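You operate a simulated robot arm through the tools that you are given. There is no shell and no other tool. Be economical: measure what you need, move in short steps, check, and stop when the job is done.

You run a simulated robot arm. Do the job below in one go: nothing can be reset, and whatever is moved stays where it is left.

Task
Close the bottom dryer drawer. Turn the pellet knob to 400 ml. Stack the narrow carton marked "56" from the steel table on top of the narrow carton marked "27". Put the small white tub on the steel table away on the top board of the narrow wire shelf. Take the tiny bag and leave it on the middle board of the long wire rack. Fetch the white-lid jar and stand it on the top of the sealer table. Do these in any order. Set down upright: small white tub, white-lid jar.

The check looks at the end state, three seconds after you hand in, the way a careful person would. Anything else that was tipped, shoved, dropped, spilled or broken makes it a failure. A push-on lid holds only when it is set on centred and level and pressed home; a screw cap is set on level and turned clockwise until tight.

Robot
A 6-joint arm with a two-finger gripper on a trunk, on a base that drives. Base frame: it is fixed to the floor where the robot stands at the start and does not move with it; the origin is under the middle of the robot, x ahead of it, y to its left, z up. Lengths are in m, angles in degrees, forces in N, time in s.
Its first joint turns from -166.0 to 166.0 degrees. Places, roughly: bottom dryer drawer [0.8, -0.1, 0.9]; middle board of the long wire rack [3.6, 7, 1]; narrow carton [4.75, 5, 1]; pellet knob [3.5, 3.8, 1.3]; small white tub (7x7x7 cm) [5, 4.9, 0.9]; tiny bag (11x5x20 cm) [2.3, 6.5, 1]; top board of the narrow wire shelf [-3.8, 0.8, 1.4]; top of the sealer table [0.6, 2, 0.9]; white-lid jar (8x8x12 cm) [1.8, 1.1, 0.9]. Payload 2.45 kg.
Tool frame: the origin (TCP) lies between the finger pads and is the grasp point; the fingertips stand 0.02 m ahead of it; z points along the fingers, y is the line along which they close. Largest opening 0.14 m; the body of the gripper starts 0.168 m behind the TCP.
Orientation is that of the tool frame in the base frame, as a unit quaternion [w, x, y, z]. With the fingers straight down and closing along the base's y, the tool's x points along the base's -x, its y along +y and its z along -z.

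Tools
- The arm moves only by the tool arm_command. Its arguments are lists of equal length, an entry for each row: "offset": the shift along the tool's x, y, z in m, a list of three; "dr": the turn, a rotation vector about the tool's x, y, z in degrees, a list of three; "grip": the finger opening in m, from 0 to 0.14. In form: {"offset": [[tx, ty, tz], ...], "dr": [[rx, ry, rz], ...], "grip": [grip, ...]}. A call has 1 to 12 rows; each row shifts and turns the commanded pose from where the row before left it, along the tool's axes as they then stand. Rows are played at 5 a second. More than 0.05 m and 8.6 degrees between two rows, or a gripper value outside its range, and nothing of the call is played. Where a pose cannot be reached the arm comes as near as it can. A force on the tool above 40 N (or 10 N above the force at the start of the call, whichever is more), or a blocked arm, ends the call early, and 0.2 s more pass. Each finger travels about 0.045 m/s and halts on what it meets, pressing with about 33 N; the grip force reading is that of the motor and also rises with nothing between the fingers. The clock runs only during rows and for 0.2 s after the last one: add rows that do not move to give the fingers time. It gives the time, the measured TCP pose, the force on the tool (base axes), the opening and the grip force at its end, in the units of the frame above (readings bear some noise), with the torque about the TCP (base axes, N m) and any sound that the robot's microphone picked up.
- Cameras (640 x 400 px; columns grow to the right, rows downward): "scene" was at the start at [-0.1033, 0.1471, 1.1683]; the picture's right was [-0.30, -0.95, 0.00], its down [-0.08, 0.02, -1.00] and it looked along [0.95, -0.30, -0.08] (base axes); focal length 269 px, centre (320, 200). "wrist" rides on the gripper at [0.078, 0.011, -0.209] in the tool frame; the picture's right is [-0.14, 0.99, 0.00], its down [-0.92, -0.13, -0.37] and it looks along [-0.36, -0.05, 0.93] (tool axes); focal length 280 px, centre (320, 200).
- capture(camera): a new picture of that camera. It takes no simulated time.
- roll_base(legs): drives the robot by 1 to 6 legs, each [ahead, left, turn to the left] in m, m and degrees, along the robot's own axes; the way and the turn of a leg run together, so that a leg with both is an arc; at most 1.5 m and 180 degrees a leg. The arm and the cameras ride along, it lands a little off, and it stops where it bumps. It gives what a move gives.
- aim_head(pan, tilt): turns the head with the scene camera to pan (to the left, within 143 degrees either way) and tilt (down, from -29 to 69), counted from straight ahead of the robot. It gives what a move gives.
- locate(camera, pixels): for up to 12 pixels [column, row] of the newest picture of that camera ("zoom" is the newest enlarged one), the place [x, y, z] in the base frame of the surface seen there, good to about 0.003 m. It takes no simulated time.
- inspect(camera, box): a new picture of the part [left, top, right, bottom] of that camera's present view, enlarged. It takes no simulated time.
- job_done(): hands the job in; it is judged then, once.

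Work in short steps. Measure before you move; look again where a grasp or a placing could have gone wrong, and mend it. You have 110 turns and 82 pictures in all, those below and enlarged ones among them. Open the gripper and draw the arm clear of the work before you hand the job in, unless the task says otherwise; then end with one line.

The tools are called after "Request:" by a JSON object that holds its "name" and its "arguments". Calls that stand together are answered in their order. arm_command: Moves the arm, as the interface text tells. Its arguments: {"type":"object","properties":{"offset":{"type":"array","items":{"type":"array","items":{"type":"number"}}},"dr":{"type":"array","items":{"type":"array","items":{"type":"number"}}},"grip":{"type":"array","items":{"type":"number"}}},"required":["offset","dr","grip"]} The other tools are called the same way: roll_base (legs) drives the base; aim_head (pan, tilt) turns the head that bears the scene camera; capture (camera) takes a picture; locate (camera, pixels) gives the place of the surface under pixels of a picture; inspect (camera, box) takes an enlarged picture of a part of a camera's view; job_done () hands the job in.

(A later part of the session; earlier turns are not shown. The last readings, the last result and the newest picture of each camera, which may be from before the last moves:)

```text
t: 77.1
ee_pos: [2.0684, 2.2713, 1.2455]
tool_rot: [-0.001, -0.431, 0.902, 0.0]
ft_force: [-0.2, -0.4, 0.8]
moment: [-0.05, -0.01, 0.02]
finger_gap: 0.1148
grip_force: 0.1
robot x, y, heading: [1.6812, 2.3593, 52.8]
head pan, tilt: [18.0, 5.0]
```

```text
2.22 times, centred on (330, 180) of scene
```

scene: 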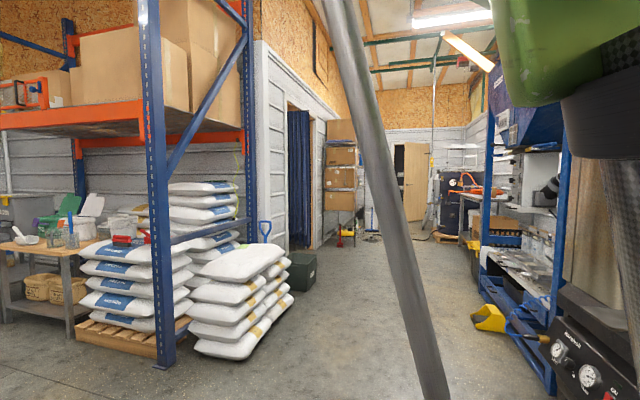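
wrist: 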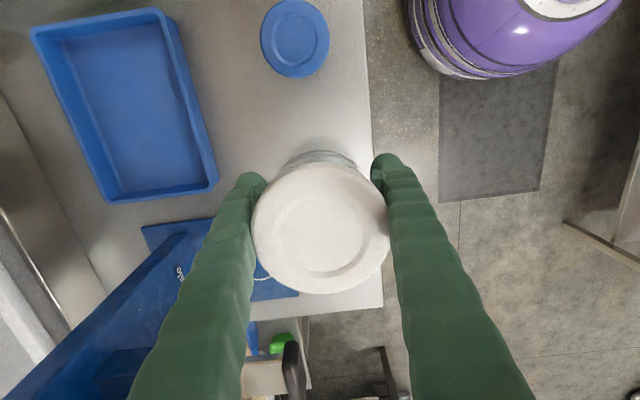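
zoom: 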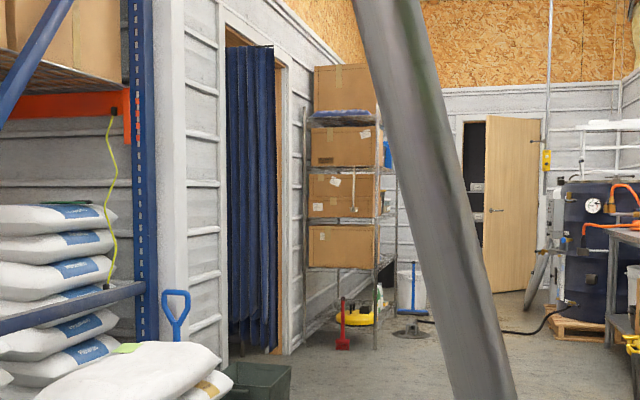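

The pellet dispenser is the blue hopper frame around (3.5, 3.8), with knobs on its panel. I'll drive to about (2.65, 4.2) and face it.

Request:
{"name": "roll_base", "arguments": {"legs": [[1.2, 0.2, 0], [0.85, 0.1, 0], [0, 0, -70]]}}

Request:
{"name": "aim_head", "arguments": {"pan": 0, "tilt": 0}}

Request:
{"name": "capture", "arguments": {"camera": "scene"}}

```text
t: 90.5
ee_pos: [2.8034, 3.8015, 1.2454]
tool_rot: [-0.001, 0.15, 0.989, 0.002]
ft_force: [-0.3, 0.9, 0.0]
moment: [-0.02, 0.0, 0.03]
finger_gap: 0.1151
grip_force: 0.0
robot x, y, heading: [2.7398, 4.1902, -15.9]
head pan, tilt: [18.0, 5.0]
```

```text
t: 91.3
ee_pos: [2.8027, 3.8036, 1.246]
tool_rot: [-0.002, 0.15, 0.989, 0.0]
ft_force: [0.8, 0.6, 0.7]
moment: [0.0, -0.03, 0.03]
finger_gap: 0.1151
grip_force: 0.2
robot x, y, heading: [2.7412, 4.1949, -15.6]
head pan, tilt: [0.0, 0.0]
```

```text
53 pictures are left
```

scene: 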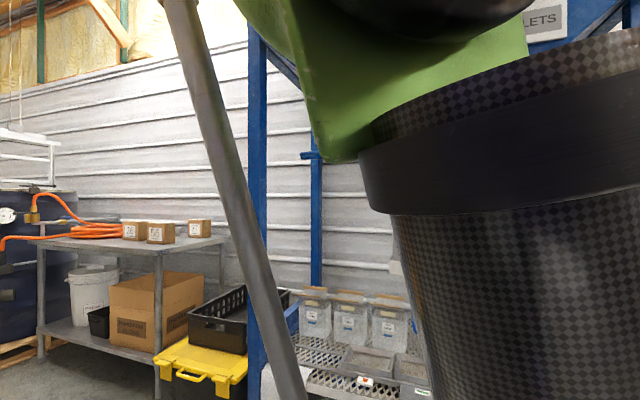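

The arm blocks the view of the panel. I'll swing it ahead and to the left, then turn the base to face along (0.81, -0.58).

Request:
{"name": "arm_command", "arguments": {"offset": [[-0.049, 0, 0], [-0.049, 0, 0], [-0.049, 0, 0], [-0.049, 0, 0], [-0.049, 0, 0], [0, 0.05, 0], [0, 0.05, 0], [0, 0.05, 0], [0, 0.05, 0], [0, 0.05, 0], [0, 0.05, 0], [0, 0.05, 0]], "dr": [[0, 0, 0], [0, 0, 0], [0, 0, 0], [0, 0, 0], [0, 0, 0], [0, 0, 0], [0, 0, 0], [0, 0, 0], [0, 0, 0], [0, 0, 0], [0, 0, 0], [0, 0, 0]], "grip": [0.115, 0.115, 0.115, 0.115, 0.115, 0.115, 0.115, 0.115, 0.115, 0.115, 0.115, 0.115]}}

Request:
{"name": "arm_command", "arguments": {"offset": [[0, 0.05, 0], [0, 0.05, 0], [0, 0.05, 0], [0, 0.05, 0], [0, 0.05, 0], [0, 0.05, 0], [0, 0.05, 0]], "dr": [[0, 0, 0], [0, 0, 0], [0, 0, 0], [0, 0, 0], [0, 0, 0], [0, 0, 0], [0, 0, 0]], "grip": [0.115, 0.115, 0.115, 0.115, 0.115, 0.115, 0.115]}}

Request:
{"name": "roll_base", "arguments": {"legs": [[0, 0, -20]]}}

Request:
{"name": "capture", "arguments": {"camera": "scene"}}

```text
t: 93.9
ee_pos: [3.1423, 4.0639, 1.245]
tool_rot: [-0.002, 0.15, 0.989, 0.001]
ft_force: [0.8, 0.5, 0.7]
moment: [0.01, 0.02, -0.03]
finger_gap: 0.1149
grip_force: 0.3
robot x, y, heading: [2.7466, 4.1881, -15.7]
head pan, tilt: [0.0, 0.0]
```

```text
t: 95.5
ee_pos: [3.2406, 4.3994, 1.2432]
tool_rot: [-0.001, 0.15, 0.989, 0.002]
ft_force: [-0.7, -0.5, 0.5]
moment: [0.03, -0.04, 0.02]
finger_gap: 0.1151
grip_force: 0.0
robot x, y, heading: [2.7426, 4.1907, -15.8]
head pan, tilt: [0.0, 0.0]
```

```text
t: 97.0
ee_pos: [3.2829, 4.2256, 1.2431]
tool_rot: [-0.002, 0.313, 0.95, 0.001]
ft_force: [-0.2, -0.4, -0.2]
moment: [0.02, 0.02, -0.01]
finger_gap: 0.1147
grip_force: 0.0
robot x, y, heading: [2.7393, 4.192, -34.9]
head pan, tilt: [0.0, 0.0]
```

```text
52 pictures are left
```

scene: 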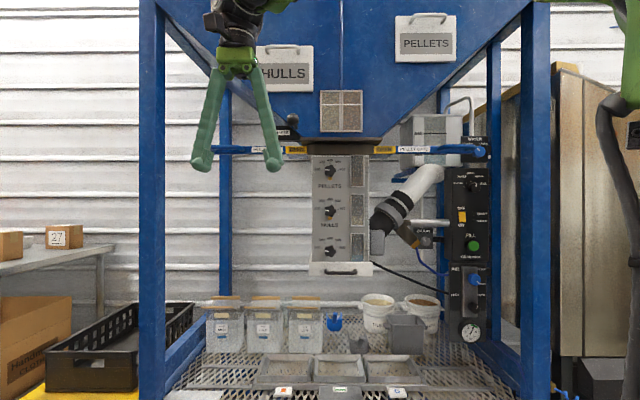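

Now the panel is visible at (335,205) with three knobs. I'll zoom in on it.

Request:
{"name": "inspect", "arguments": {"camera": "scene", "box": [275, 140, 403, 280]}}

Request:
{"name": "locate", "arguments": {"camera": "scene", "pixels": [[330, 171], [330, 211], [330, 250], [316, 165], [316, 262], [347, 232], [314, 240], [347, 262], [155, 250], [535, 250], [320, 150], [385, 215]]}}

```text
2.86 times, centred on (339, 210) of scene
```

zoom: 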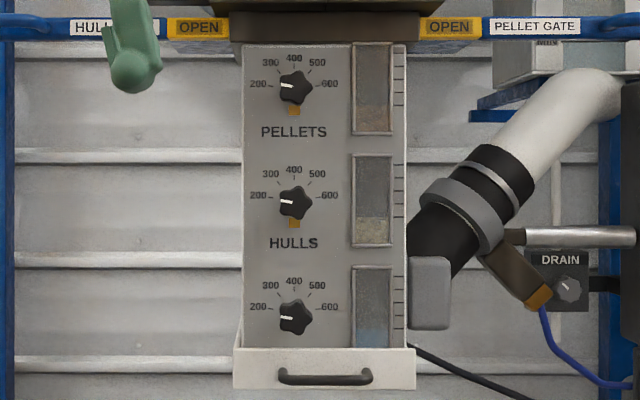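

```text
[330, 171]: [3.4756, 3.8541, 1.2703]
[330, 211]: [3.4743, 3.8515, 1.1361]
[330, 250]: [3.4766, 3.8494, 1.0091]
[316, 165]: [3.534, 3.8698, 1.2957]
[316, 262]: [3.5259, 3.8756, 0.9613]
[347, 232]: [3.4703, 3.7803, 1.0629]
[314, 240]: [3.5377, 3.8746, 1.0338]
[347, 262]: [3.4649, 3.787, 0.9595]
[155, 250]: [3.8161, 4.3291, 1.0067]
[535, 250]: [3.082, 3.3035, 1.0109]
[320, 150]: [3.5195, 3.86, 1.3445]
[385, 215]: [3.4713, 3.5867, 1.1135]
```

The top "PELLETS" knob (zoom 295,88) points at 200; 400 is straight up, so it needs about a 90° clockwise turn. I'll get its exact place, move in front of it and pitch the tool to horizontal.

Request:
{"name": "locate", "arguments": {"camera": "zoom", "pixels": [[296, 88], [284, 86], [306, 95], [294, 60], [335, 70], [258, 95], [265, 120], [340, 120]]}}

Request:
{"name": "arm_command", "arguments": {"offset": [[0, -0.0465, 0], [0, -0.0465, 0], [0, -0.0465, 0], [0, -0.0465, 0], [-0.0433, 0, 0], [-0.0433, 0, 0], [-0.0433, 0, 0]], "dr": [[0, 0, 0], [0, 0, 0], [0, 0, 0], [0, 0, -1], [0, 0, 0], [0, 0, 0], [0, 0, 0]], "grip": [0.07, 0.07, 0.07, 0.07, 0.07, 0.07, 0.07]}}

Request:
{"name": "arm_command", "arguments": {"offset": [[0, 0, 0], [0, 0, 0], [0, 0, 0], [0, 0, 0], [0, 0, 0], [0, 0, 0], [0, 0, 0], [0, 0, 0], [0, 0, 0], [0, 0, 0], [0, 0, 0], [0, 0, 0]], "dr": [[0, -7.5, 0], [0, -7.5, 0], [0, -7.5, 0], [0, -7.5, 0], [0, -7.5, 0], [0, -7.5, 0], [0, -7.5, 0], [0, -7.5, 0], [0, -7.5, 0], [0, -7.5, 0], [0, -7.5, 0], [0, -7.5, 0]], "grip": [0.07, 0.07, 0.07, 0.07, 0.07, 0.07, 0.07, 0.07, 0.07, 0.07, 0.07, 0.07]}}

Request:
{"name": "capture", "arguments": {"camera": "wrist"}}

```text
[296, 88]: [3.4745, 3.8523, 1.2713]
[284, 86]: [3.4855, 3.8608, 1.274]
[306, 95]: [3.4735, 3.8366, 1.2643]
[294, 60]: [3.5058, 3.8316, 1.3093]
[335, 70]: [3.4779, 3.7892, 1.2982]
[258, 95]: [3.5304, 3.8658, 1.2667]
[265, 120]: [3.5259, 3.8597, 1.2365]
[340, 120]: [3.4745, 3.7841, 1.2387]
```

```text
t: 98.6
ee_pos: [3.2767, 4.001, 1.244]
tool_rot: [-0.001, 0.304, 0.953, 0.002]
ft_force: [-0.9, 0.4, 0.6]
moment: [-0.06, -0.13, 0.01]
finger_gap: 0.0703
grip_force: 0.0
robot x, y, heading: [2.7413, 4.1886, -34.9]
head pan, tilt: [0.0, 0.0]
```

```text
t: 101.2
ee_pos: [3.277, 4.0016, 1.2416]
tool_rot: [0.674, 0.215, 0.674, -0.212]
ft_force: [0.9, 0.4, 0.6]
moment: [-0.01, 0.0, -0.02]
finger_gap: 0.0702
grip_force: 0.1
robot x, y, heading: [2.7422, 4.192, -34.7]
head pan, tilt: [0.0, 0.0]
```

```text
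50 pictures are left
```

wrist: 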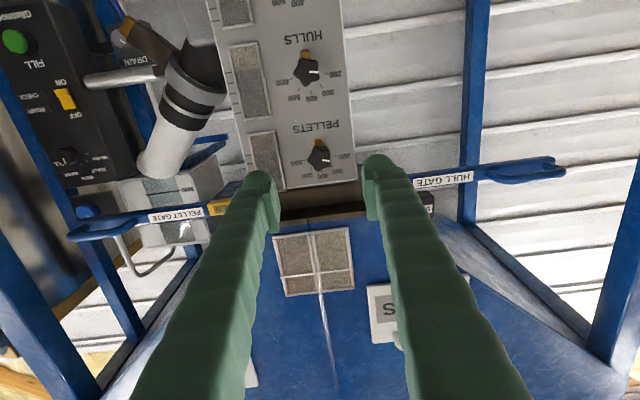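

The wrist view is upside down; the PELLETS knob is at (319,156). I'll locate it from here.

Request:
{"name": "inspect", "arguments": {"camera": "wrist", "box": [270, 110, 370, 190]}}

Request:
{"name": "locate", "arguments": {"camera": "wrist", "pixels": [[319, 155], [312, 153], [326, 153], [319, 162], [318, 145], [345, 150], [290, 170]]}}

```text
5.00 times, centred on (320, 150) of wrist
```

zoom: 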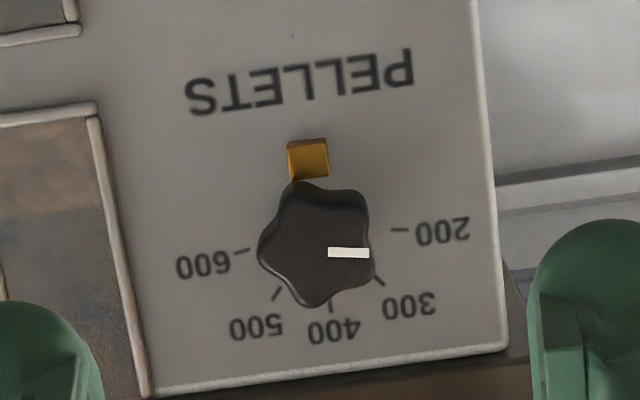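

```text
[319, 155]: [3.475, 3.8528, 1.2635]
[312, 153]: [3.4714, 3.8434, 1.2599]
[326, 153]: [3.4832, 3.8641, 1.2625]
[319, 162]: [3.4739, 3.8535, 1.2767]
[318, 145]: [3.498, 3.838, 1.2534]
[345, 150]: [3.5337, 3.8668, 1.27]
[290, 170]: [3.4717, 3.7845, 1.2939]
```

A yellow tab sits under the knob at zoom (308,158). I'll measure how far it sticks out, since it limits the finger sweep.

Request:
{"name": "locate", "arguments": {"camera": "zoom", "pixels": [[308, 158], [315, 150], [300, 165], [308, 143], [300, 175], [315, 245], [270, 240], [370, 250], [240, 310], [420, 320], [320, 190], [318, 300]]}}

```text
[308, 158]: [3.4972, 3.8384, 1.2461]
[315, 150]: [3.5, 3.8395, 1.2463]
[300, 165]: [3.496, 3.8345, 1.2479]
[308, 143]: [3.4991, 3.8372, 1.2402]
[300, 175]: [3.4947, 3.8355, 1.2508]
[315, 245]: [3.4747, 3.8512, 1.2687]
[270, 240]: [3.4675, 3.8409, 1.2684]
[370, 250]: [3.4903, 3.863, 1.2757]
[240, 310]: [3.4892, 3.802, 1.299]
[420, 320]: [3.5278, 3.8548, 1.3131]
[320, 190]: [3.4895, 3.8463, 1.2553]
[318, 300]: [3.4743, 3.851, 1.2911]
```

The tab protrudes only 1 cm from the panel, so keeping the fingertips 2 cm off the panel clears it. I'll align with the knob (centre 3.475, 3.852, 1.271), move in 0.248 m and close.

Request:
{"name": "arm_command", "arguments": {"offset": [[-0.0294, -0.0084, 0], [0, 0, 0.045], [0, 0, 0.045], [0, 0, 0.045], [0, 0, 0.045], [0, 0, 0.038], [0, 0, 0.03], [0, 0, 0], [0, 0, 0], [0, 0, 0], [0, 0, 0]], "dr": [[0, 0, 0], [0, 0, 0], [0, 0, 0], [0, 0, 0], [0, 0, 0], [0, 0, 0], [0, 0, 0], [0, 0, 0], [0, 0, 0], [0, 0, 0], [0, 0, 0]], "grip": [0.07, 0.07, 0.07, 0.07, 0.07, 0.07, 0.07, 0.07, 0.02, 0.02, 0.02]}}

Request:
{"name": "inspect", "arguments": {"camera": "wrist", "box": [240, 110, 400, 210]}}

```text
t: 103.6
ee_pos: [3.4755, 3.8532, 1.2712]
tool_rot: [0.673, 0.215, 0.674, -0.214]
ft_force: [15.8, 11.1, 6.0]
moment: [-0.02, -0.06, 0.18]
finger_gap: 0.0409
grip_force: 31.3
robot x, y, heading: [2.7447, 4.1881, -34.5]
head pan, tilt: [0.0, 0.0]
```

```text
4.00 times, centred on (320, 160) of wrist
```

zoom: 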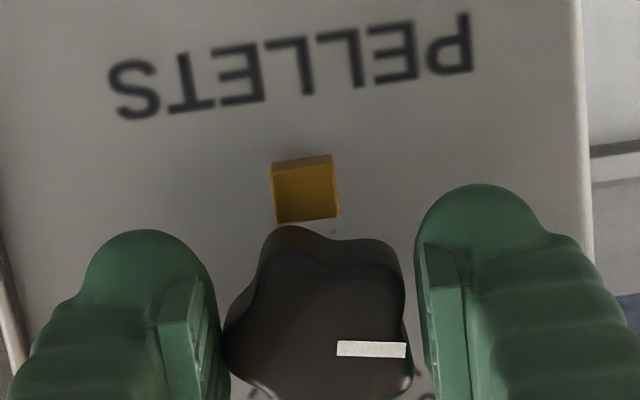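

The fingers are closing with the knob slightly off-centre (force about +19 N along +y). I'll shift 3 mm in +y, let it close, then rotate clockwise about 45° and look.

Request:
{"name": "arm_command", "arguments": {"offset": [[0, 0.003, 0], [0, 0, 0], [0, 0, 0], [0, 0, 0], [0, 0, 0], [0, 0, 0], [0, 0, 0], [0, 0, 0]], "dr": [[0, 0, 0], [0, 0, 0], [0, 0, 7.5], [0, 0, 7.5], [0, 0, 7.5], [0, 0, 7.5], [0, 0, 7.5], [0, 0, 7.5]], "grip": [0.02, 0.02, 0.02, 0.02, 0.02, 0.02, 0.02, 0.02]}}

Request:
{"name": "inspect", "arguments": {"camera": "wrist", "box": [240, 110, 400, 210]}}

```text
t: 105.3
ee_pos: [3.4763, 3.8536, 1.2725]
tool_rot: [0.706, 0.431, 0.562, 0.025]
ft_force: [-1.9, 6.3, 1.9]
moment: [0.01, -0.02, 0.15]
finger_gap: 0.0407
grip_force: 45.2
robot x, y, heading: [2.7434, 4.1891, -34.8]
head pan, tilt: [0.0, 0.0]
stopped in row 8: the force on the tool passed its limit at 43 N (the readings are from after the stop); the commanded pose is now the measured one
```

```text
4.00 times, centred on (320, 160) of wrist
```

zoom: 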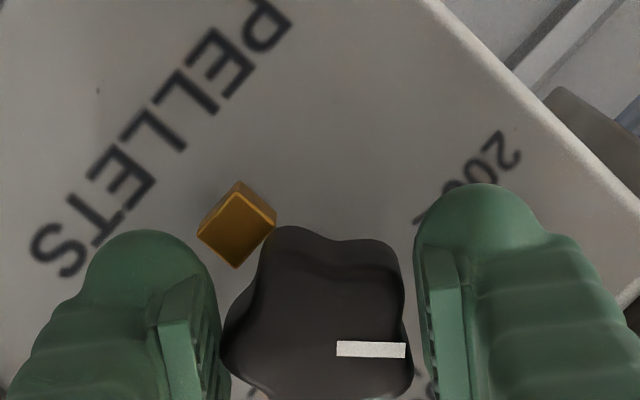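

The knob follows the gripper (about 42° turned). I'll continue clockwise in smaller steps.

Request:
{"name": "arm_command", "arguments": {"offset": [[0, 0, 0], [0, 0, 0], [0, 0, 0], [0, 0, 0], [0, 0, 0], [0, 0, 0]], "dr": [[0, 0, 6.5], [0, 0, 6.5], [0, 0, 6.5], [0, 0, 6.5], [0, 0, 6.5], [0, 0, 6.5]], "grip": [0.02, 0.02, 0.02, 0.02, 0.02, 0.02]}}

Request:
{"name": "inspect", "arguments": {"camera": "wrist", "box": [220, 110, 420, 235]}}

```text
t: 106.6
ee_pos: [3.4758, 3.8532, 1.2717]
tool_rot: [0.667, 0.576, 0.412, 0.231]
ft_force: [-2.5, 5.0, 3.1]
moment: [-0.03, -0.03, -0.03]
finger_gap: 0.0405
grip_force: 45.4
robot x, y, heading: [2.7424, 4.1902, -34.6]
head pan, tilt: [0.0, 0.0]
stopped in row 6: the force on the tool passed its limit at 43 N (the readings are from after the stop); the commanded pose is now the measured one
```

```text
3.20 times, centred on (320, 172) of wrist
```

zoom: 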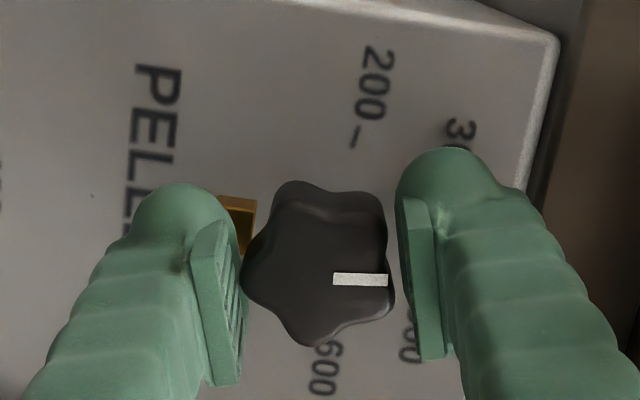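

The tool has turned about 74°. I'll open, back off and look at where the pointer stands.

Request:
{"name": "arm_command", "arguments": {"offset": [[0, 0, 0], [0, 0, 0], [0, 0, 0], [0, 0, -0.04], [0, 0, -0.04], [0, 0, -0.04]], "dr": [[0, 0, 0], [0, 0, 0], [0, 0, 0], [0, 0, 0], [0, 0, 0], [0, 0, 0]], "grip": [0.07, 0.07, 0.07, 0.07, 0.07, 0.07]}}

Request:
{"name": "inspect", "arguments": {"camera": "wrist", "box": [240, 90, 400, 190]}}

```text
t: 108.0
ee_pos: [3.3805, 3.9251, 1.2715]
tool_rot: [0.668, 0.575, 0.413, 0.23]
ft_force: [1.6, -0.2, 0.1]
moment: [0.03, 0.04, -0.01]
finger_gap: 0.07
grip_force: 0.1
robot x, y, heading: [2.7441, 4.1925, -34.9]
head pan, tilt: [0.0, 0.0]
```

```text
4.00 times, centred on (320, 140) of wrist
```

zoom: 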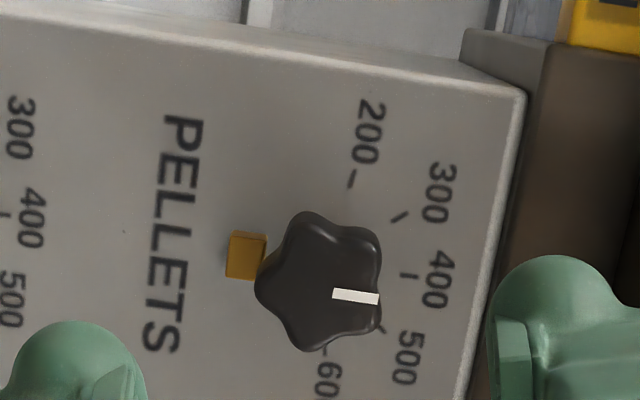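

The pointer looks close to 400 (up runs at about 8.9° slope in this picture; pointer about 6°). I'll zoom for a finer check.

Request:
{"name": "inspect", "arguments": {"camera": "wrist", "box": [296, 130, 352, 185]}}

```text
7.27 times, centred on (324, 158) of wrist
```

zoom: 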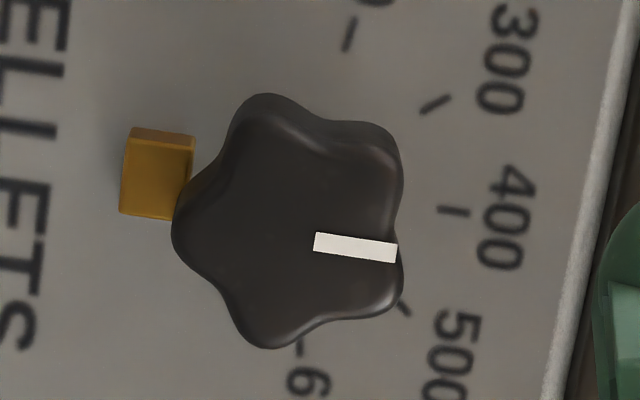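

The pointer sits on 400 within a couple of degrees. I'll retract, roll the tool back and pitch down again, then check the knob with the scene camera.

Request:
{"name": "arm_command", "arguments": {"offset": [[0, 0, -0.045], [0, 0, -0.045], [0, 0, -0.045], [0, 0, 0], [0, 0, 0], [0, 0, 0], [0, 0, 0], [0, 0, 0], [0, 0, 0], [0, 0, 0], [0, 0, 0], [0, 0, 0]], "dr": [[0, 0, 0], [0, 0, 0], [0, 0, 0], [0, 0, -8.17], [0, 0, -8.17], [0, 0, -8.17], [0, 0, -8.17], [0, 0, -8.17], [0, 0, -8.17], [0, 0, -8.17], [0, 0, -8.17], [0, 0, -8.17]], "grip": [0.07, 0.07, 0.07, 0.07, 0.07, 0.07, 0.07, 0.07, 0.07, 0.07, 0.07, 0.07]}}

Request:
{"name": "arm_command", "arguments": {"offset": [[0, 0, 0], [0, 0, 0], [0, 0, 0], [0, 0, 0], [0, 0, 0], [0, 0, 0], [0, 0, 0], [0, 0, 0], [0, 0, 0], [0, 0, 0], [0, 0, 0], [0, 0, 0]], "dr": [[0, 7.5, 0], [0, 7.5, 0], [0, 7.5, 0], [0, 7.5, 0], [0, 7.5, 0], [0, 7.5, 0], [0, 7.5, 0], [0, 7.5, 0], [0, 7.5, 0], [0, 7.5, 0], [0, 7.5, 0], [0, 7.5, 0]], "grip": [0.12, 0.12, 0.12, 0.12, 0.12, 0.12, 0.12, 0.12, 0.12, 0.12, 0.12, 0.12]}}

Request:
{"name": "roll_base", "arguments": {"legs": [[0, 0, 40]]}}

Request:
{"name": "aim_head", "arguments": {"pan": 0, "tilt": 10}}

Request:
{"name": "capture", "arguments": {"camera": "scene"}}

```text
t: 110.6
ee_pos: [3.2699, 4.0027, 1.2716]
tool_rot: [0.672, 0.214, 0.675, -0.216]
ft_force: [-0.3, -0.7, 0.3]
moment: [-0.03, 0.03, 0.01]
finger_gap: 0.0699
grip_force: 0.1
robot x, y, heading: [2.7444, 4.1919, -34.7]
head pan, tilt: [0.0, 0.0]
```

```text
t: 113.2
ee_pos: [3.2679, 4.0007, 1.2724]
tool_rot: [-0.002, 0.304, 0.953, -0.001]
ft_force: [-0.4, 0.2, 0.3]
moment: [-0.02, -0.09, 0.0]
finger_gap: 0.1199
grip_force: 0.0
robot x, y, heading: [2.7421, 4.1898, -34.7]
head pan, tilt: [0.0, 0.0]
```

```text
t: 115.4
ee_pos: [3.2725, 4.373, 1.2738]
tool_rot: [-0.001, -0.03, 1.0, 0.0]
ft_force: [0.4, -0.7, -0.7]
moment: [0.01, 0.01, -0.02]
finger_gap: 0.1199
grip_force: 0.0
robot x, y, heading: [2.7438, 4.1918, 4.3]
head pan, tilt: [0.0, 0.0]
```

```text
t: 116.1
ee_pos: [3.2707, 4.3726, 1.2737]
tool_rot: [0.0, -0.03, 1.0, -0.002]
ft_force: [-0.6, 0.5, 0.2]
moment: [0.03, -0.01, -0.02]
finger_gap: 0.12
grip_force: 0.1
robot x, y, heading: [2.7434, 4.1888, 3.9]
head pan, tilt: [0.0, 10.0]
```

```text
43 pictures are left
```

scene: 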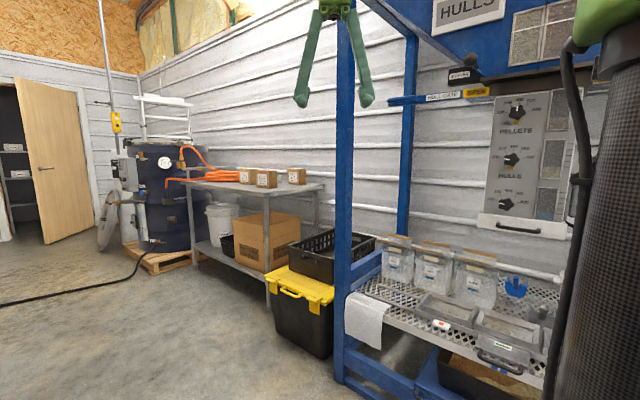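

The knob is done. The cartons are at (245,176), (268,178) and (297,176) on the steel table; I'll zoom in on them.

Request:
{"name": "inspect", "arguments": {"camera": "scene", "box": [160, 145, 340, 258]}}

Request:
{"name": "locate", "arguments": {"camera": "zoom", "pixels": [[310, 120], [375, 125], [482, 112], [380, 90], [310, 88], [485, 85], [370, 180], [560, 145], [380, 150], [100, 130], [190, 95], [440, 460]]}}

Request:
{"name": "locate", "arguments": {"camera": "scene", "pixels": [[270, 230], [265, 190], [322, 186], [215, 188], [190, 262], [300, 350], [260, 330], [340, 375], [270, 300], [250, 250]]}}

```text
3.54 times, centred on (250, 202) of scene
```

zoom: 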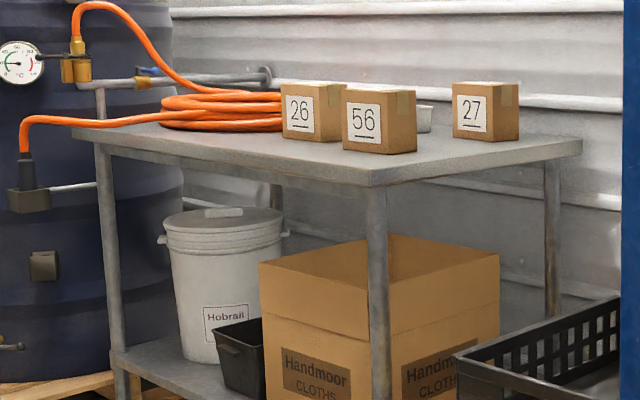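

```text
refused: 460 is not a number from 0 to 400
```

```text
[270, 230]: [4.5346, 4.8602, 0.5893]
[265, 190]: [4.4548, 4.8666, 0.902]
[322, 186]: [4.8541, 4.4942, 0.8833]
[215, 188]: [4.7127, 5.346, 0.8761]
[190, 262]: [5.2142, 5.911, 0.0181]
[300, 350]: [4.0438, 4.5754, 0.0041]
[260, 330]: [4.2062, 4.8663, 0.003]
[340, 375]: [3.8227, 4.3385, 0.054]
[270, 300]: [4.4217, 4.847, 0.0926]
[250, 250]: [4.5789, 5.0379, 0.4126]
```

The tub peeks out behind carton 56 at zoom (425,118). I'll measure the cartons.

Request:
{"name": "locate", "arguments": {"camera": "zoom", "pixels": [[345, 120], [385, 125], [413, 125], [380, 92], [312, 88], [457, 112], [487, 112], [515, 112], [487, 86], [425, 118], [370, 180], [130, 135]]}}

```text
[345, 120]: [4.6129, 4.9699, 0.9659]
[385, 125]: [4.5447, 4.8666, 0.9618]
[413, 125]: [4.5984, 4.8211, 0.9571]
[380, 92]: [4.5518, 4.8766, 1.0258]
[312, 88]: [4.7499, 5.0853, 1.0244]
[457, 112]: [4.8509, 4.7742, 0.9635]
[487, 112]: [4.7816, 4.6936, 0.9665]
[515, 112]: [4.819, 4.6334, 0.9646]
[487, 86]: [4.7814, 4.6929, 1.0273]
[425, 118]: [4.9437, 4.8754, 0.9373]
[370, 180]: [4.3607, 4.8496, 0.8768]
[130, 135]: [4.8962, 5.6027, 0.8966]
```

Carton 56 is about 12×7×12.5 cm at around (4.62, 4.885); carton 27 is around (4.83, 4.70), tops at 1.027, with the tub behind at about (4.95, 4.89). I'll drive round the yellow bin to about (4.3, 5.28).

Request:
{"name": "roll_base", "arguments": {"legs": [[1.0, 1.02, 0], [0.5, 0, 0], [0, 0, -40]]}}

Request:
{"name": "aim_head", "arguments": {"pan": -10, "tilt": 25}}

Request:
{"name": "capture", "arguments": {"camera": "scene"}}

```text
t: 127.5
ee_pos: [4.691, 5.0463, 1.2721]
tool_rot: [-0.001, 0.331, 0.944, 0.0]
ft_force: [0.0, -0.6, -0.7]
moment: [0.02, 0.04, -0.01]
finger_gap: 0.1199
grip_force: 0.0
robot x, y, heading: [4.177, 5.263, -38.3]
head pan, tilt: [0.0, 10.0]
```

```text
t: 128.3
ee_pos: [4.6906, 5.0456, 1.2724]
tool_rot: [-0.001, 0.33, 0.944, -0.001]
ft_force: [-0.9, -0.2, 0.5]
moment: [-0.01, -0.02, 0.01]
finger_gap: 0.1201
grip_force: 0.1
robot x, y, heading: [4.1774, 5.2685, -38.1]
head pan, tilt: [-10.0, 25.0]
```

```text
41 pictures are left
```

scene: 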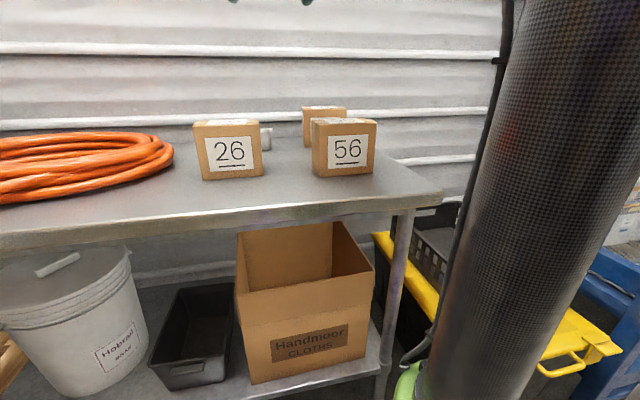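

I'll nudge closer to the table, then view the cartons from above with the wrist camera.

Request:
{"name": "roll_base", "arguments": {"legs": [[0.1, 0.08, 2.5]]}}

Request:
{"name": "arm_command", "arguments": {"offset": [[0, -0.045, 0], [0, -0.045, 0], [0, -0.045, 0], [0, -0.045, 0], [0, -0.045, 0], [0, 0, 0]], "dr": [[0, 0, 0], [0, 0, 0], [0, 0, 0], [0, 0, 0], [0, 0, 0], [0, 0, 0]], "grip": [0.12, 0.12, 0.12, 0.12, 0.12, 0.12]}}

Request:
{"name": "capture", "arguments": {"camera": "wrist"}}

```text
t: 129.6
ee_pos: [4.8286, 5.076, 1.2723]
tool_rot: [-0.001, 0.308, 0.951, -0.001]
ft_force: [-0.6, 0.2, -0.8]
moment: [-0.01, 0.0, -0.01]
finger_gap: 0.1197
grip_force: 0.0
robot x, y, heading: [4.3042, 5.2728, -35.1]
head pan, tilt: [-10.0, 25.0]
```

```text
t: 131.0
ee_pos: [4.6976, 4.8916, 1.2754]
tool_rot: [-0.001, 0.308, 0.951, 0.0]
ft_force: [-0.7, 0.1, -0.3]
moment: [-0.04, -0.01, 0.03]
finger_gap: 0.1202
grip_force: 0.1
robot x, y, heading: [4.3051, 5.2707, -35.4]
head pan, tilt: [-10.0, 25.0]
```

```text
40 pictures are left
```

wrist: 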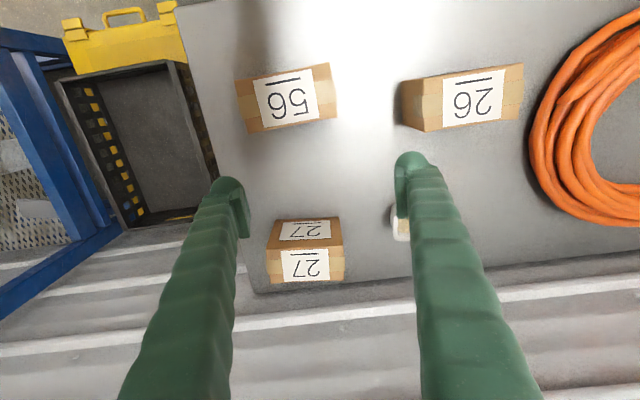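

I see the tops: 56 at about (288,97), 27's top at (305,265), tub behind at (402,225). I'll measure the corners.

Request:
{"name": "inspect", "arguments": {"camera": "wrist", "box": [210, 50, 450, 300]}}

Request:
{"name": "locate", "arguments": {"camera": "wrist", "pixels": [[240, 83], [328, 66], [334, 114], [254, 129], [288, 97], [272, 250], [340, 247], [342, 280], [275, 281], [305, 265], [402, 225], [400, 208]]}}

```text
1.60 times, centred on (330, 175) of wrist
```

zoom: 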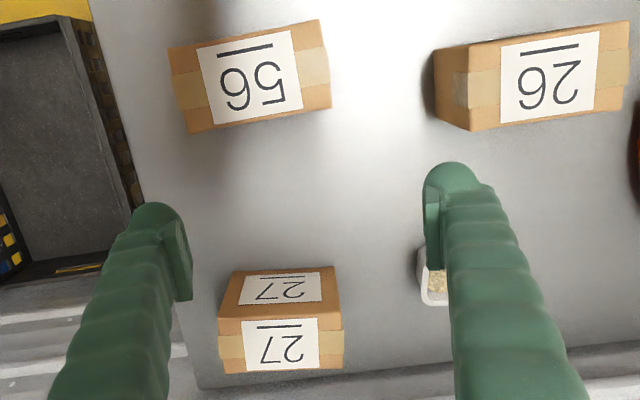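

```text
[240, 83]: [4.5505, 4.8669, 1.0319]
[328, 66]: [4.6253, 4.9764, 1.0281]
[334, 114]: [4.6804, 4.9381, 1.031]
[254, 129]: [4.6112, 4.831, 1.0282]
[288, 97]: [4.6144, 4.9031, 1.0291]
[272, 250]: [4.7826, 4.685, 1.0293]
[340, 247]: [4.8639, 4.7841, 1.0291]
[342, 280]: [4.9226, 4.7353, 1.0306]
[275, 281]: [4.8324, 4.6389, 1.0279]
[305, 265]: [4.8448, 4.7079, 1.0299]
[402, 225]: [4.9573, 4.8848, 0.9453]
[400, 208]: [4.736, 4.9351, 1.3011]
```

Carton 56: centre (4.617, 4.903), yaw 56.4°. Carton 27: centre (4.850, 4.711), yaw 48.8°, top 1.030. I'll turn the tool to close across 56's narrow side and move above it.

Request:
{"name": "arm_command", "arguments": {"offset": [[0, 0, 0], [0, 0, 0], [0, 0, 0], [0, 0, 0], [0, 0, 0], [0, 0, 0], [0, 0, 0], [0, 0, 0], [0, 0, 0], [0, 0, 0], [0, 0, 0]], "dr": [[0, 0, 7.97], [0, 0, 7.97], [0, 0, 7.97], [0, 0, 7.97], [0, 0, 7.97], [0, 0, 7.97], [0, 0, 7.97], [0, 0, 7.97], [0, 0, 7.97], [0, 0, 7.97], [0, 0, 7.97]], "grip": [0.11, 0.11, 0.11, 0.11, 0.11, 0.11, 0.11, 0.11, 0.11, 0.11, 0.11]}}

Request:
{"name": "arm_command", "arguments": {"offset": [[-0.0175, -0.0367, 0], [-0.0175, -0.0367, 0], [0, 0, 0], [0, 0, 0.045], [0, 0, 0.045], [0, 0, 0.04], [0, 0, 0]], "dr": [[0, 0, 0], [0, 0, 0], [0, 0, 0], [0, 0, 0], [0, 0, 0], [0, 0, 0], [0, 0, 0]], "grip": [0.11, 0.11, 0.11, 0.11, 0.11, 0.11, 0.11]}}

Request:
{"name": "capture", "arguments": {"camera": "wrist"}}

```text
t: 133.4
ee_pos: [4.6979, 4.894, 1.2715]
tool_rot: [0.0, 0.882, 0.472, -0.001]
ft_force: [0.2, 0.4, 0.2]
moment: [-0.01, 0.03, -0.02]
finger_gap: 0.11
grip_force: 0.0
robot x, y, heading: [4.3045, 5.271, -35.1]
head pan, tilt: [-10.0, 25.0]
```

```text
t: 135.0
ee_pos: [4.6153, 4.9061, 1.1409]
tool_rot: [-0.001, 0.881, 0.473, -0.001]
ft_force: [-0.2, 0.8, -0.2]
moment: [0.01, -0.02, 0.03]
finger_gap: 0.1103
grip_force: 0.0
robot x, y, heading: [4.3071, 5.2684, -35.4]
head pan, tilt: [-10.0, 25.0]
```

```text
38 pictures are left
```

wrist: 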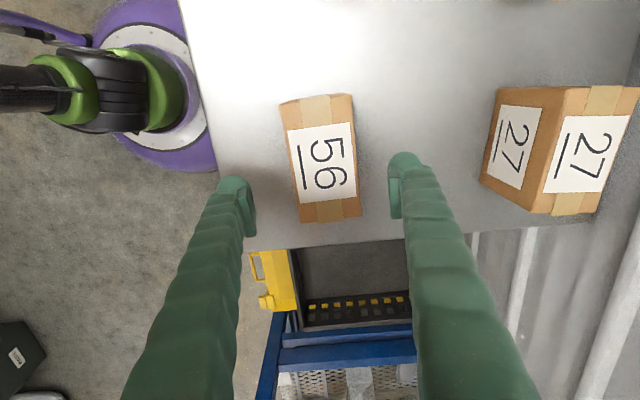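

Carton 56 lies centred between the fingers. I'll descend to z≈0.985, close and lift.

Request:
{"name": "arm_command", "arguments": {"offset": [[0, 0, 0.045], [0, 0, 0.045], [0, 0, 0.04], [0, 0, 0.025], [0, 0, 0], [0, 0, 0], [0, 0, 0], [0, 0, 0], [0, 0, 0], [0, 0, 0]], "dr": [[0, 0, 0], [0, 0, 0], [0, 0, 0], [0, 0, 0], [0, 0, 0], [0, 0, 0], [0, 0, 0], [0, 0, 0], [0, 0, 0], [0, 0, 0]], "grip": [0.11, 0.11, 0.11, 0.11, 0.11, 0.055, 0.055, 0.055, 0.055, 0.055]}}

Request:
{"name": "arm_command", "arguments": {"offset": [[0, 0, -0.02], [0, 0, -0.04], [0, 0, -0.045], [0, 0, -0.045], [0, 0, -0.045], [0, 0, -0.025], [0, 0, 0]], "dr": [[0, 0, 0], [0, 0, 0], [0, 0, 0], [0, 0, 0], [0, 0, 0], [0, 0, 0], [0, 0, 0]], "grip": [0.055, 0.055, 0.055, 0.055, 0.055, 0.055, 0.055]}}

Request:
{"name": "capture", "arguments": {"camera": "wrist"}}

```text
t: 137.2
ee_pos: [4.6183, 4.9004, 0.9904]
tool_rot: [0.0, 0.881, 0.474, -0.001]
ft_force: [3.4, -3.5, 9.1]
moment: [0.07, -0.05, -0.03]
finger_gap: 0.0891
grip_force: 32.9
robot x, y, heading: [4.306, 5.2684, -35.2]
head pan, tilt: [-10.0, 25.0]
```

```text
t: 138.8
ee_pos: [4.6163, 4.9057, 1.2069]
tool_rot: [-0.001, 0.881, 0.473, -0.002]
ft_force: [0.0, 1.3, -5.9]
moment: [-0.01, 0.01, 0.01]
finger_gap: 0.0891
grip_force: 32.5
robot x, y, heading: [4.3041, 5.2684, -35.5]
head pan, tilt: [-10.0, 25.0]
```

```text
37 pictures are left
```

wrist: 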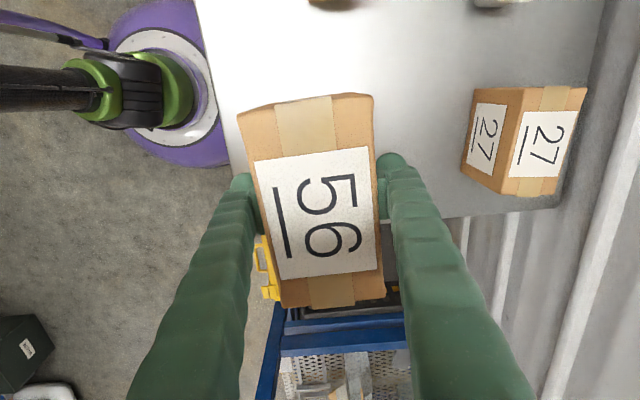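

Carton 56 is held level. I'll re-measure 27's top and the table height from this view.

Request:
{"name": "inspect", "arguments": {"camera": "wrist", "box": [450, 70, 610, 210]}}

Request:
{"name": "locate", "arguments": {"camera": "wrist", "pixels": [[526, 90], [584, 90], [557, 192], [507, 191], [543, 145], [440, 80], [420, 180], [432, 40], [550, 60]]}}

```text
2.86 times, centred on (530, 140) of wrist
```

zoom: 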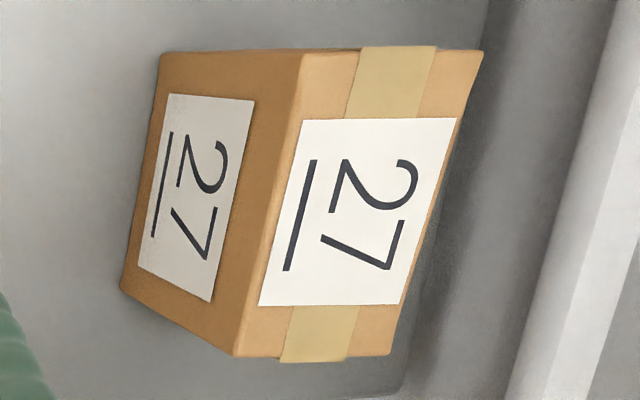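

```text
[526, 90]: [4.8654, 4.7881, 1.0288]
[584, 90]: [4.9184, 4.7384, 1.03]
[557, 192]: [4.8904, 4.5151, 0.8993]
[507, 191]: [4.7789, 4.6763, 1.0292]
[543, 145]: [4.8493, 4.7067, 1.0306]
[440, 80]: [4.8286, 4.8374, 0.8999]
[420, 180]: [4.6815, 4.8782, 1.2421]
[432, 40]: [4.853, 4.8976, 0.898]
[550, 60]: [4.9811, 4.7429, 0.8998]
```

I'll take the true top corners from the zoom: (303,57), (482,53), (390,353), (235,355).

Request:
{"name": "locate", "arguments": {"camera": "zoom", "pixels": [[306, 59], [478, 56], [388, 350], [238, 351], [355, 205]]}}

```text
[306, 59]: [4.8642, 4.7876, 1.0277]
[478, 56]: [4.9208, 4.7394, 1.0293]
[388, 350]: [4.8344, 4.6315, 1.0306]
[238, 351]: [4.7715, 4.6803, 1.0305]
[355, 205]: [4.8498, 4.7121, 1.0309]
```

27's centre is (4.848, 4.710), yaw about 50°. I'll carry 56 over it, turn it -6° to match, and descend close.

Request:
{"name": "arm_command", "arguments": {"offset": [[-0.005, 0.043, 0], [-0.005, 0.043, 0], [-0.005, 0.043, 0], [-0.005, 0.043, 0], [-0.005, 0.043, 0], [-0.005, 0.043, 0], [-0.005, 0.043, 0], [0, 0, 0], [0, 0, 0.03], [0, 0, 0.03], [0, 0, 0]], "dr": [[0, 0, 0], [0, 0, 0], [0, 0, 0], [0, 0, 0], [0, 0, 0], [0, 0, 0], [0, 0, 0], [0, 0, 6], [0, 0, 0], [0, 0, 0], [0, 0, 0]], "grip": [0.055, 0.055, 0.055, 0.055, 0.055, 0.055, 0.055, 0.055, 0.055, 0.055, 0.055]}}

Request:
{"name": "aim_head", "arguments": {"pan": -10, "tilt": 15}}

Request:
{"name": "inspect", "arguments": {"camera": "scene", "box": [200, 50, 440, 250]}}

```text
t: 141.2
ee_pos: [4.8454, 4.7105, 1.1453]
tool_rot: [-0.001, 0.905, 0.426, -0.001]
ft_force: [-0.8, -0.8, -4.1]
moment: [0.04, 0.0, -0.01]
finger_gap: 0.0891
grip_force: 33.1
robot x, y, heading: [4.3037, 5.2742, -35.3]
head pan, tilt: [-10.0, 25.0]
```

```text
t: 141.9
ee_pos: [4.8439, 4.7103, 1.1453]
tool_rot: [-0.001, 0.904, 0.427, -0.001]
ft_force: [-0.4, -0.4, -5.0]
moment: [-0.02, 0.0, 0.0]
finger_gap: 0.0891
grip_force: 33.1
robot x, y, heading: [4.3039, 5.2721, -35.4]
head pan, tilt: [-10.0, 15.0]
```

```text
2.00 times, centred on (320, 150) of scene
```

zoom: 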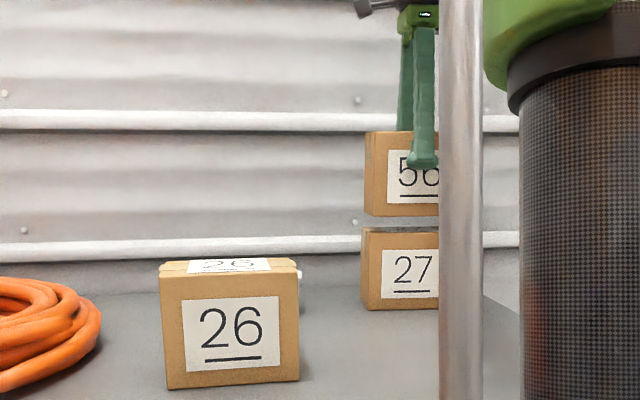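

56 is aligned over 27 with about 2 cm gap. I'll lower to contact.

Request:
{"name": "arm_command", "arguments": {"offset": [[0, 0.003, 0.01], [0, 0, 0.008], [0, 0, 0.003], [0, 0, 0.002], [0, 0, 0]], "dr": [[0, 0, 0], [0, 0, 0], [0, 0, 0], [0, 0, 0], [0, 0, 0]], "grip": [0.055, 0.055, 0.055, 0.055, 0.055]}}

```text
t: 143.1
ee_pos: [4.8484, 4.7066, 1.1241]
tool_rot: [-0.001, 0.904, 0.427, -0.001]
ft_force: [-0.4, 0.6, -4.0]
moment: [-0.02, 0.0, -0.03]
finger_gap: 0.0893
grip_force: 33.5
robot x, y, heading: [4.304, 5.2699, -35.4]
head pan, tilt: [-10.0, 15.0]
```

Request:
{"name": "arm_command", "arguments": {"offset": [[0, 0, 0.002], [0, 0, 0.0015], [0, 0, 0.001], [0, 0, 0]], "dr": [[0, 0, 0], [0, 0, 0], [0, 0, 0], [0, 0, 0]], "grip": [0.055, 0.055, 0.055, 0.055]}}

```text
t: 144.1
ee_pos: [4.8496, 4.7071, 1.1196]
tool_rot: [0.0, 0.904, 0.427, -0.001]
ft_force: [6.3, -6.1, 28.2]
moment: [-0.22, -0.29, 0.0]
finger_gap: 0.0892
grip_force: 32.4
robot x, y, heading: [4.3097, 5.2713, -35.0]
head pan, tilt: [-10.0, 15.0]
```

Contact at 28 N. I'll ease up 1 mm, release, and rise clear.

Request:
{"name": "arm_command", "arguments": {"offset": [[0, 0, -0.0015], [0, 0, 0], [0, 0, 0], [0, 0, 0], [0, 0, 0], [0, 0, -0.04], [0, 0, -0.045], [0, 0, -0.045]], "dr": [[0, 0, 0], [0, 0, 0], [0, 0, 0], [0, 0, 0], [0, 0, 0], [0, 0, 0], [0, 0, 0], [0, 0, 0]], "grip": [0.055, 0.12, 0.12, 0.12, 0.12, 0.12, 0.12, 0.12]}}

Request:
{"name": "capture", "arguments": {"camera": "wrist"}}

```text
t: 145.9
ee_pos: [4.8495, 4.7081, 1.2513]
tool_rot: [-0.001, 0.905, 0.426, -0.002]
ft_force: [-0.5, 0.7, 0.0]
moment: [0.01, -0.03, -0.01]
finger_gap: 0.12
grip_force: 0.1
robot x, y, heading: [4.3062, 5.2716, -35.1]
head pan, tilt: [-10.0, 15.0]
```

```text
34 pictures are left
```

wrist: 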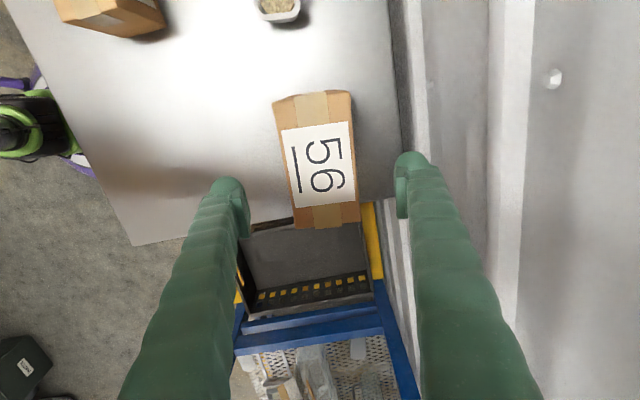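

The stack is neat. The tub shows at (279,10), about (4.955, 4.89), and is open with contents, so I'll keep it level. I'll move above it.

Request:
{"name": "arm_command", "arguments": {"offset": [[0.0414, -0.007, 0], [0.0414, -0.007, 0], [0.0414, -0.007, 0], [0.0414, -0.007, 0], [0.0414, -0.007, 0], [0, 0, 0.045], [0, 0, 0.045], [0, 0, 0]], "dr": [[0, 0, 0], [0, 0, 0], [0, 0, 0], [0, 0, 0], [0, 0, 0], [0, 0, 0], [0, 0, 0], [0, 0, 0]], "grip": [0.11, 0.11, 0.11, 0.11, 0.11, 0.11, 0.11, 0.11]}}

Request:
{"name": "inspect", "arguments": {"camera": "wrist", "box": [200, 50, 440, 250]}}

Request:
{"name": "locate", "arguments": {"camera": "zoom", "pixels": [[320, 200]]}}

```text
t: 147.7
ee_pos: [4.9556, 4.8914, 1.1631]
tool_rot: [-0.001, 0.904, 0.427, -0.001]
ft_force: [-0.5, 0.5, 0.0]
moment: [0.02, -0.01, 0.01]
finger_gap: 0.1097
grip_force: 0.1
robot x, y, heading: [4.3063, 5.2689, -35.4]
head pan, tilt: [-10.0, 15.0]
```

```text
2.00 times, centred on (320, 150) of wrist
```

zoom: 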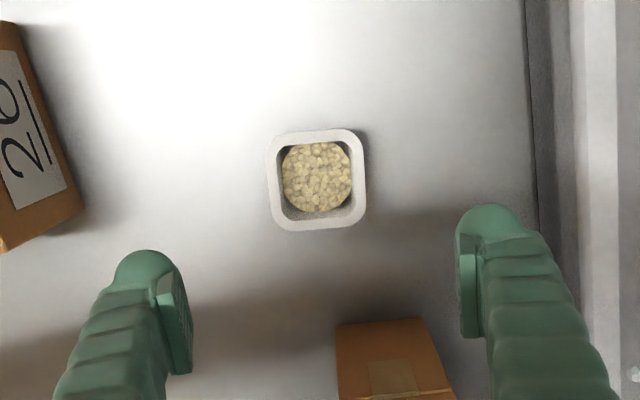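

```text
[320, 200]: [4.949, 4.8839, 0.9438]
```

The tub's rim sides are nearly parallel to the fingers. I'll measure its rim.

Request:
{"name": "locate", "arguments": {"camera": "zoom", "pixels": [[274, 188], [361, 174], [312, 137], [325, 223], [318, 180], [200, 120], [272, 143], [352, 134], [361, 214], [287, 226], [420, 150]]}}

```text
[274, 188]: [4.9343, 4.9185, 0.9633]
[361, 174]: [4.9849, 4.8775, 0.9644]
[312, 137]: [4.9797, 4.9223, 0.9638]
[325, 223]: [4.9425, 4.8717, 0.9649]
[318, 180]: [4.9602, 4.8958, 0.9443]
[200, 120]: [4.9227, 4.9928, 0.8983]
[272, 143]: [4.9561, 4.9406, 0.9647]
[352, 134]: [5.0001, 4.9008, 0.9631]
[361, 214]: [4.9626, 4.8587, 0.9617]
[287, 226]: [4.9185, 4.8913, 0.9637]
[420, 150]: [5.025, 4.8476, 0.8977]
```

Tub centre is (4.960, 4.898), rim 0.964, table 0.898. I'll shift 8 mm, descend to z≈0.936, close and lift gently.

Request:
{"name": "arm_command", "arguments": {"offset": [[0.008, 0, 0.04], [0, 0, 0.045], [0, 0, 0.045], [0, 0, 0.045], [0, 0, 0.03], [0, 0, 0.021], [0, 0, 0], [0, 0, 0], [0, 0, 0], [0, 0, 0], [0, 0, 0]], "dr": [[0, 0, 0], [0, 0, 0], [0, 0, 0], [0, 0, 0], [0, 0, 0], [0, 0, 0], [0, 0, 0], [0, 0, 0], [0, 0, 0], [0, 0, 0], [0, 0, 0]], "grip": [0.11, 0.11, 0.11, 0.11, 0.11, 0.11, 0.11, 0.05, 0.05, 0.05, 0.05]}}

Request:
{"name": "arm_command", "arguments": {"offset": [[0, 0, 0], [0, 0, -0.02], [0, 0, -0.03], [0, 0, -0.04], [0, 0, -0.04], [0, 0, -0.04], [0, 0, -0.04], [0, 0, -0.04], [0, 0, -0.04], [0, 0, -0.04], [0, 0, 0]], "dr": [[0, 0, 0], [0, 0, 0], [0, 0, 0], [0, 0, 0], [0, 0, 0], [0, 0, 0], [0, 0, 0], [0, 0, 0], [0, 0, 0], [0, 0, 0], [0, 0, 0]], "grip": [0.05, 0.05, 0.05, 0.05, 0.05, 0.05, 0.05, 0.05, 0.05, 0.05, 0.05]}}

Request:
{"name": "capture", "arguments": {"camera": "wrist"}}

```text
t: 150.1
ee_pos: [4.9595, 4.8944, 0.935]
tool_rot: [-0.001, 0.904, 0.427, 0.0]
ft_force: [-0.2, -0.1, -0.4]
moment: [0.04, -0.02, 0.04]
finger_gap: 0.064
grip_force: 32.6
robot x, y, heading: [4.3067, 5.2684, -35.0]
head pan, tilt: [-10.0, 15.0]
```

```text
t: 152.5
ee_pos: [4.9584, 4.8937, 1.2668]
tool_rot: [0.0, 0.904, 0.427, -0.001]
ft_force: [1.0, 0.6, -1.2]
moment: [-0.01, 0.01, 0.01]
finger_gap: 0.0635
grip_force: 33.6
robot x, y, heading: [4.3036, 5.2741, -35.1]
head pan, tilt: [-10.0, 15.0]
```

```text
32 pictures are left
```

wrist: 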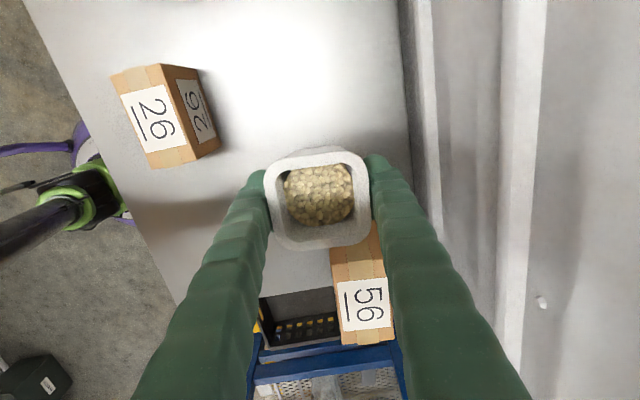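

The tub is held level. I'll draw the arm in to about 0.5 m, back off the table, turn and drive back down toward the corridor.

Request:
{"name": "arm_command", "arguments": {"offset": [[-0.0074, -0.0444, 0], [-0.0074, -0.0444, 0], [-0.0074, -0.0444, 0], [-0.0074, -0.0444, 0], [-0.0074, -0.0444, 0], [-0.0074, -0.0444, 0], [0, 0, 0]], "dr": [[0, 0, 0], [0, 0, 0], [0, 0, 0], [0, 0, 0], [0, 0, 0], [0, 0, 0], [0, 0, 0]], "grip": [0.05, 0.05, 0.05, 0.05, 0.05, 0.05, 0.05]}}

Request:
{"name": "roll_base", "arguments": {"legs": [[-0.6, 0, 0], [0, 0, -90.5], [1.5, 0.03, 0], [1.5, 0.05, 0], [0.8, 0.08, 0]]}}

```text
t: 154.1
ee_pos: [4.7296, 5.0322, 1.2645]
tool_rot: [-0.001, 0.905, 0.426, -0.002]
ft_force: [0.9, 0.1, -0.4]
moment: [-0.04, 0.03, -0.02]
finger_gap: 0.0639
grip_force: 33.3
robot x, y, heading: [4.3017, 5.2702, -35.2]
head pan, tilt: [-10.0, 15.0]
```

```text
refused: leg 3 is longer than a leg can be; nothing moved
```

Request:
{"name": "roll_base", "arguments": {"legs": [[-0.6, 0, 0], [0, 0, -90.5], [1.45, 0.03, 0], [1.45, 0.05, 0], [0.9, 0.08, 0]]}}

```text
t: 179.3
ee_pos: [1.4653, 2.0165, 1.2659]
tool_rot: [-0.001, 0.938, -0.345, -0.001]
ft_force: [0.3, 0.1, -0.7]
moment: [-0.03, -0.02, -0.01]
finger_gap: 0.0638
grip_force: 32.7
robot x, y, heading: [1.71, 2.4406, -126.2]
head pan, tilt: [-10.0, 15.0]
```

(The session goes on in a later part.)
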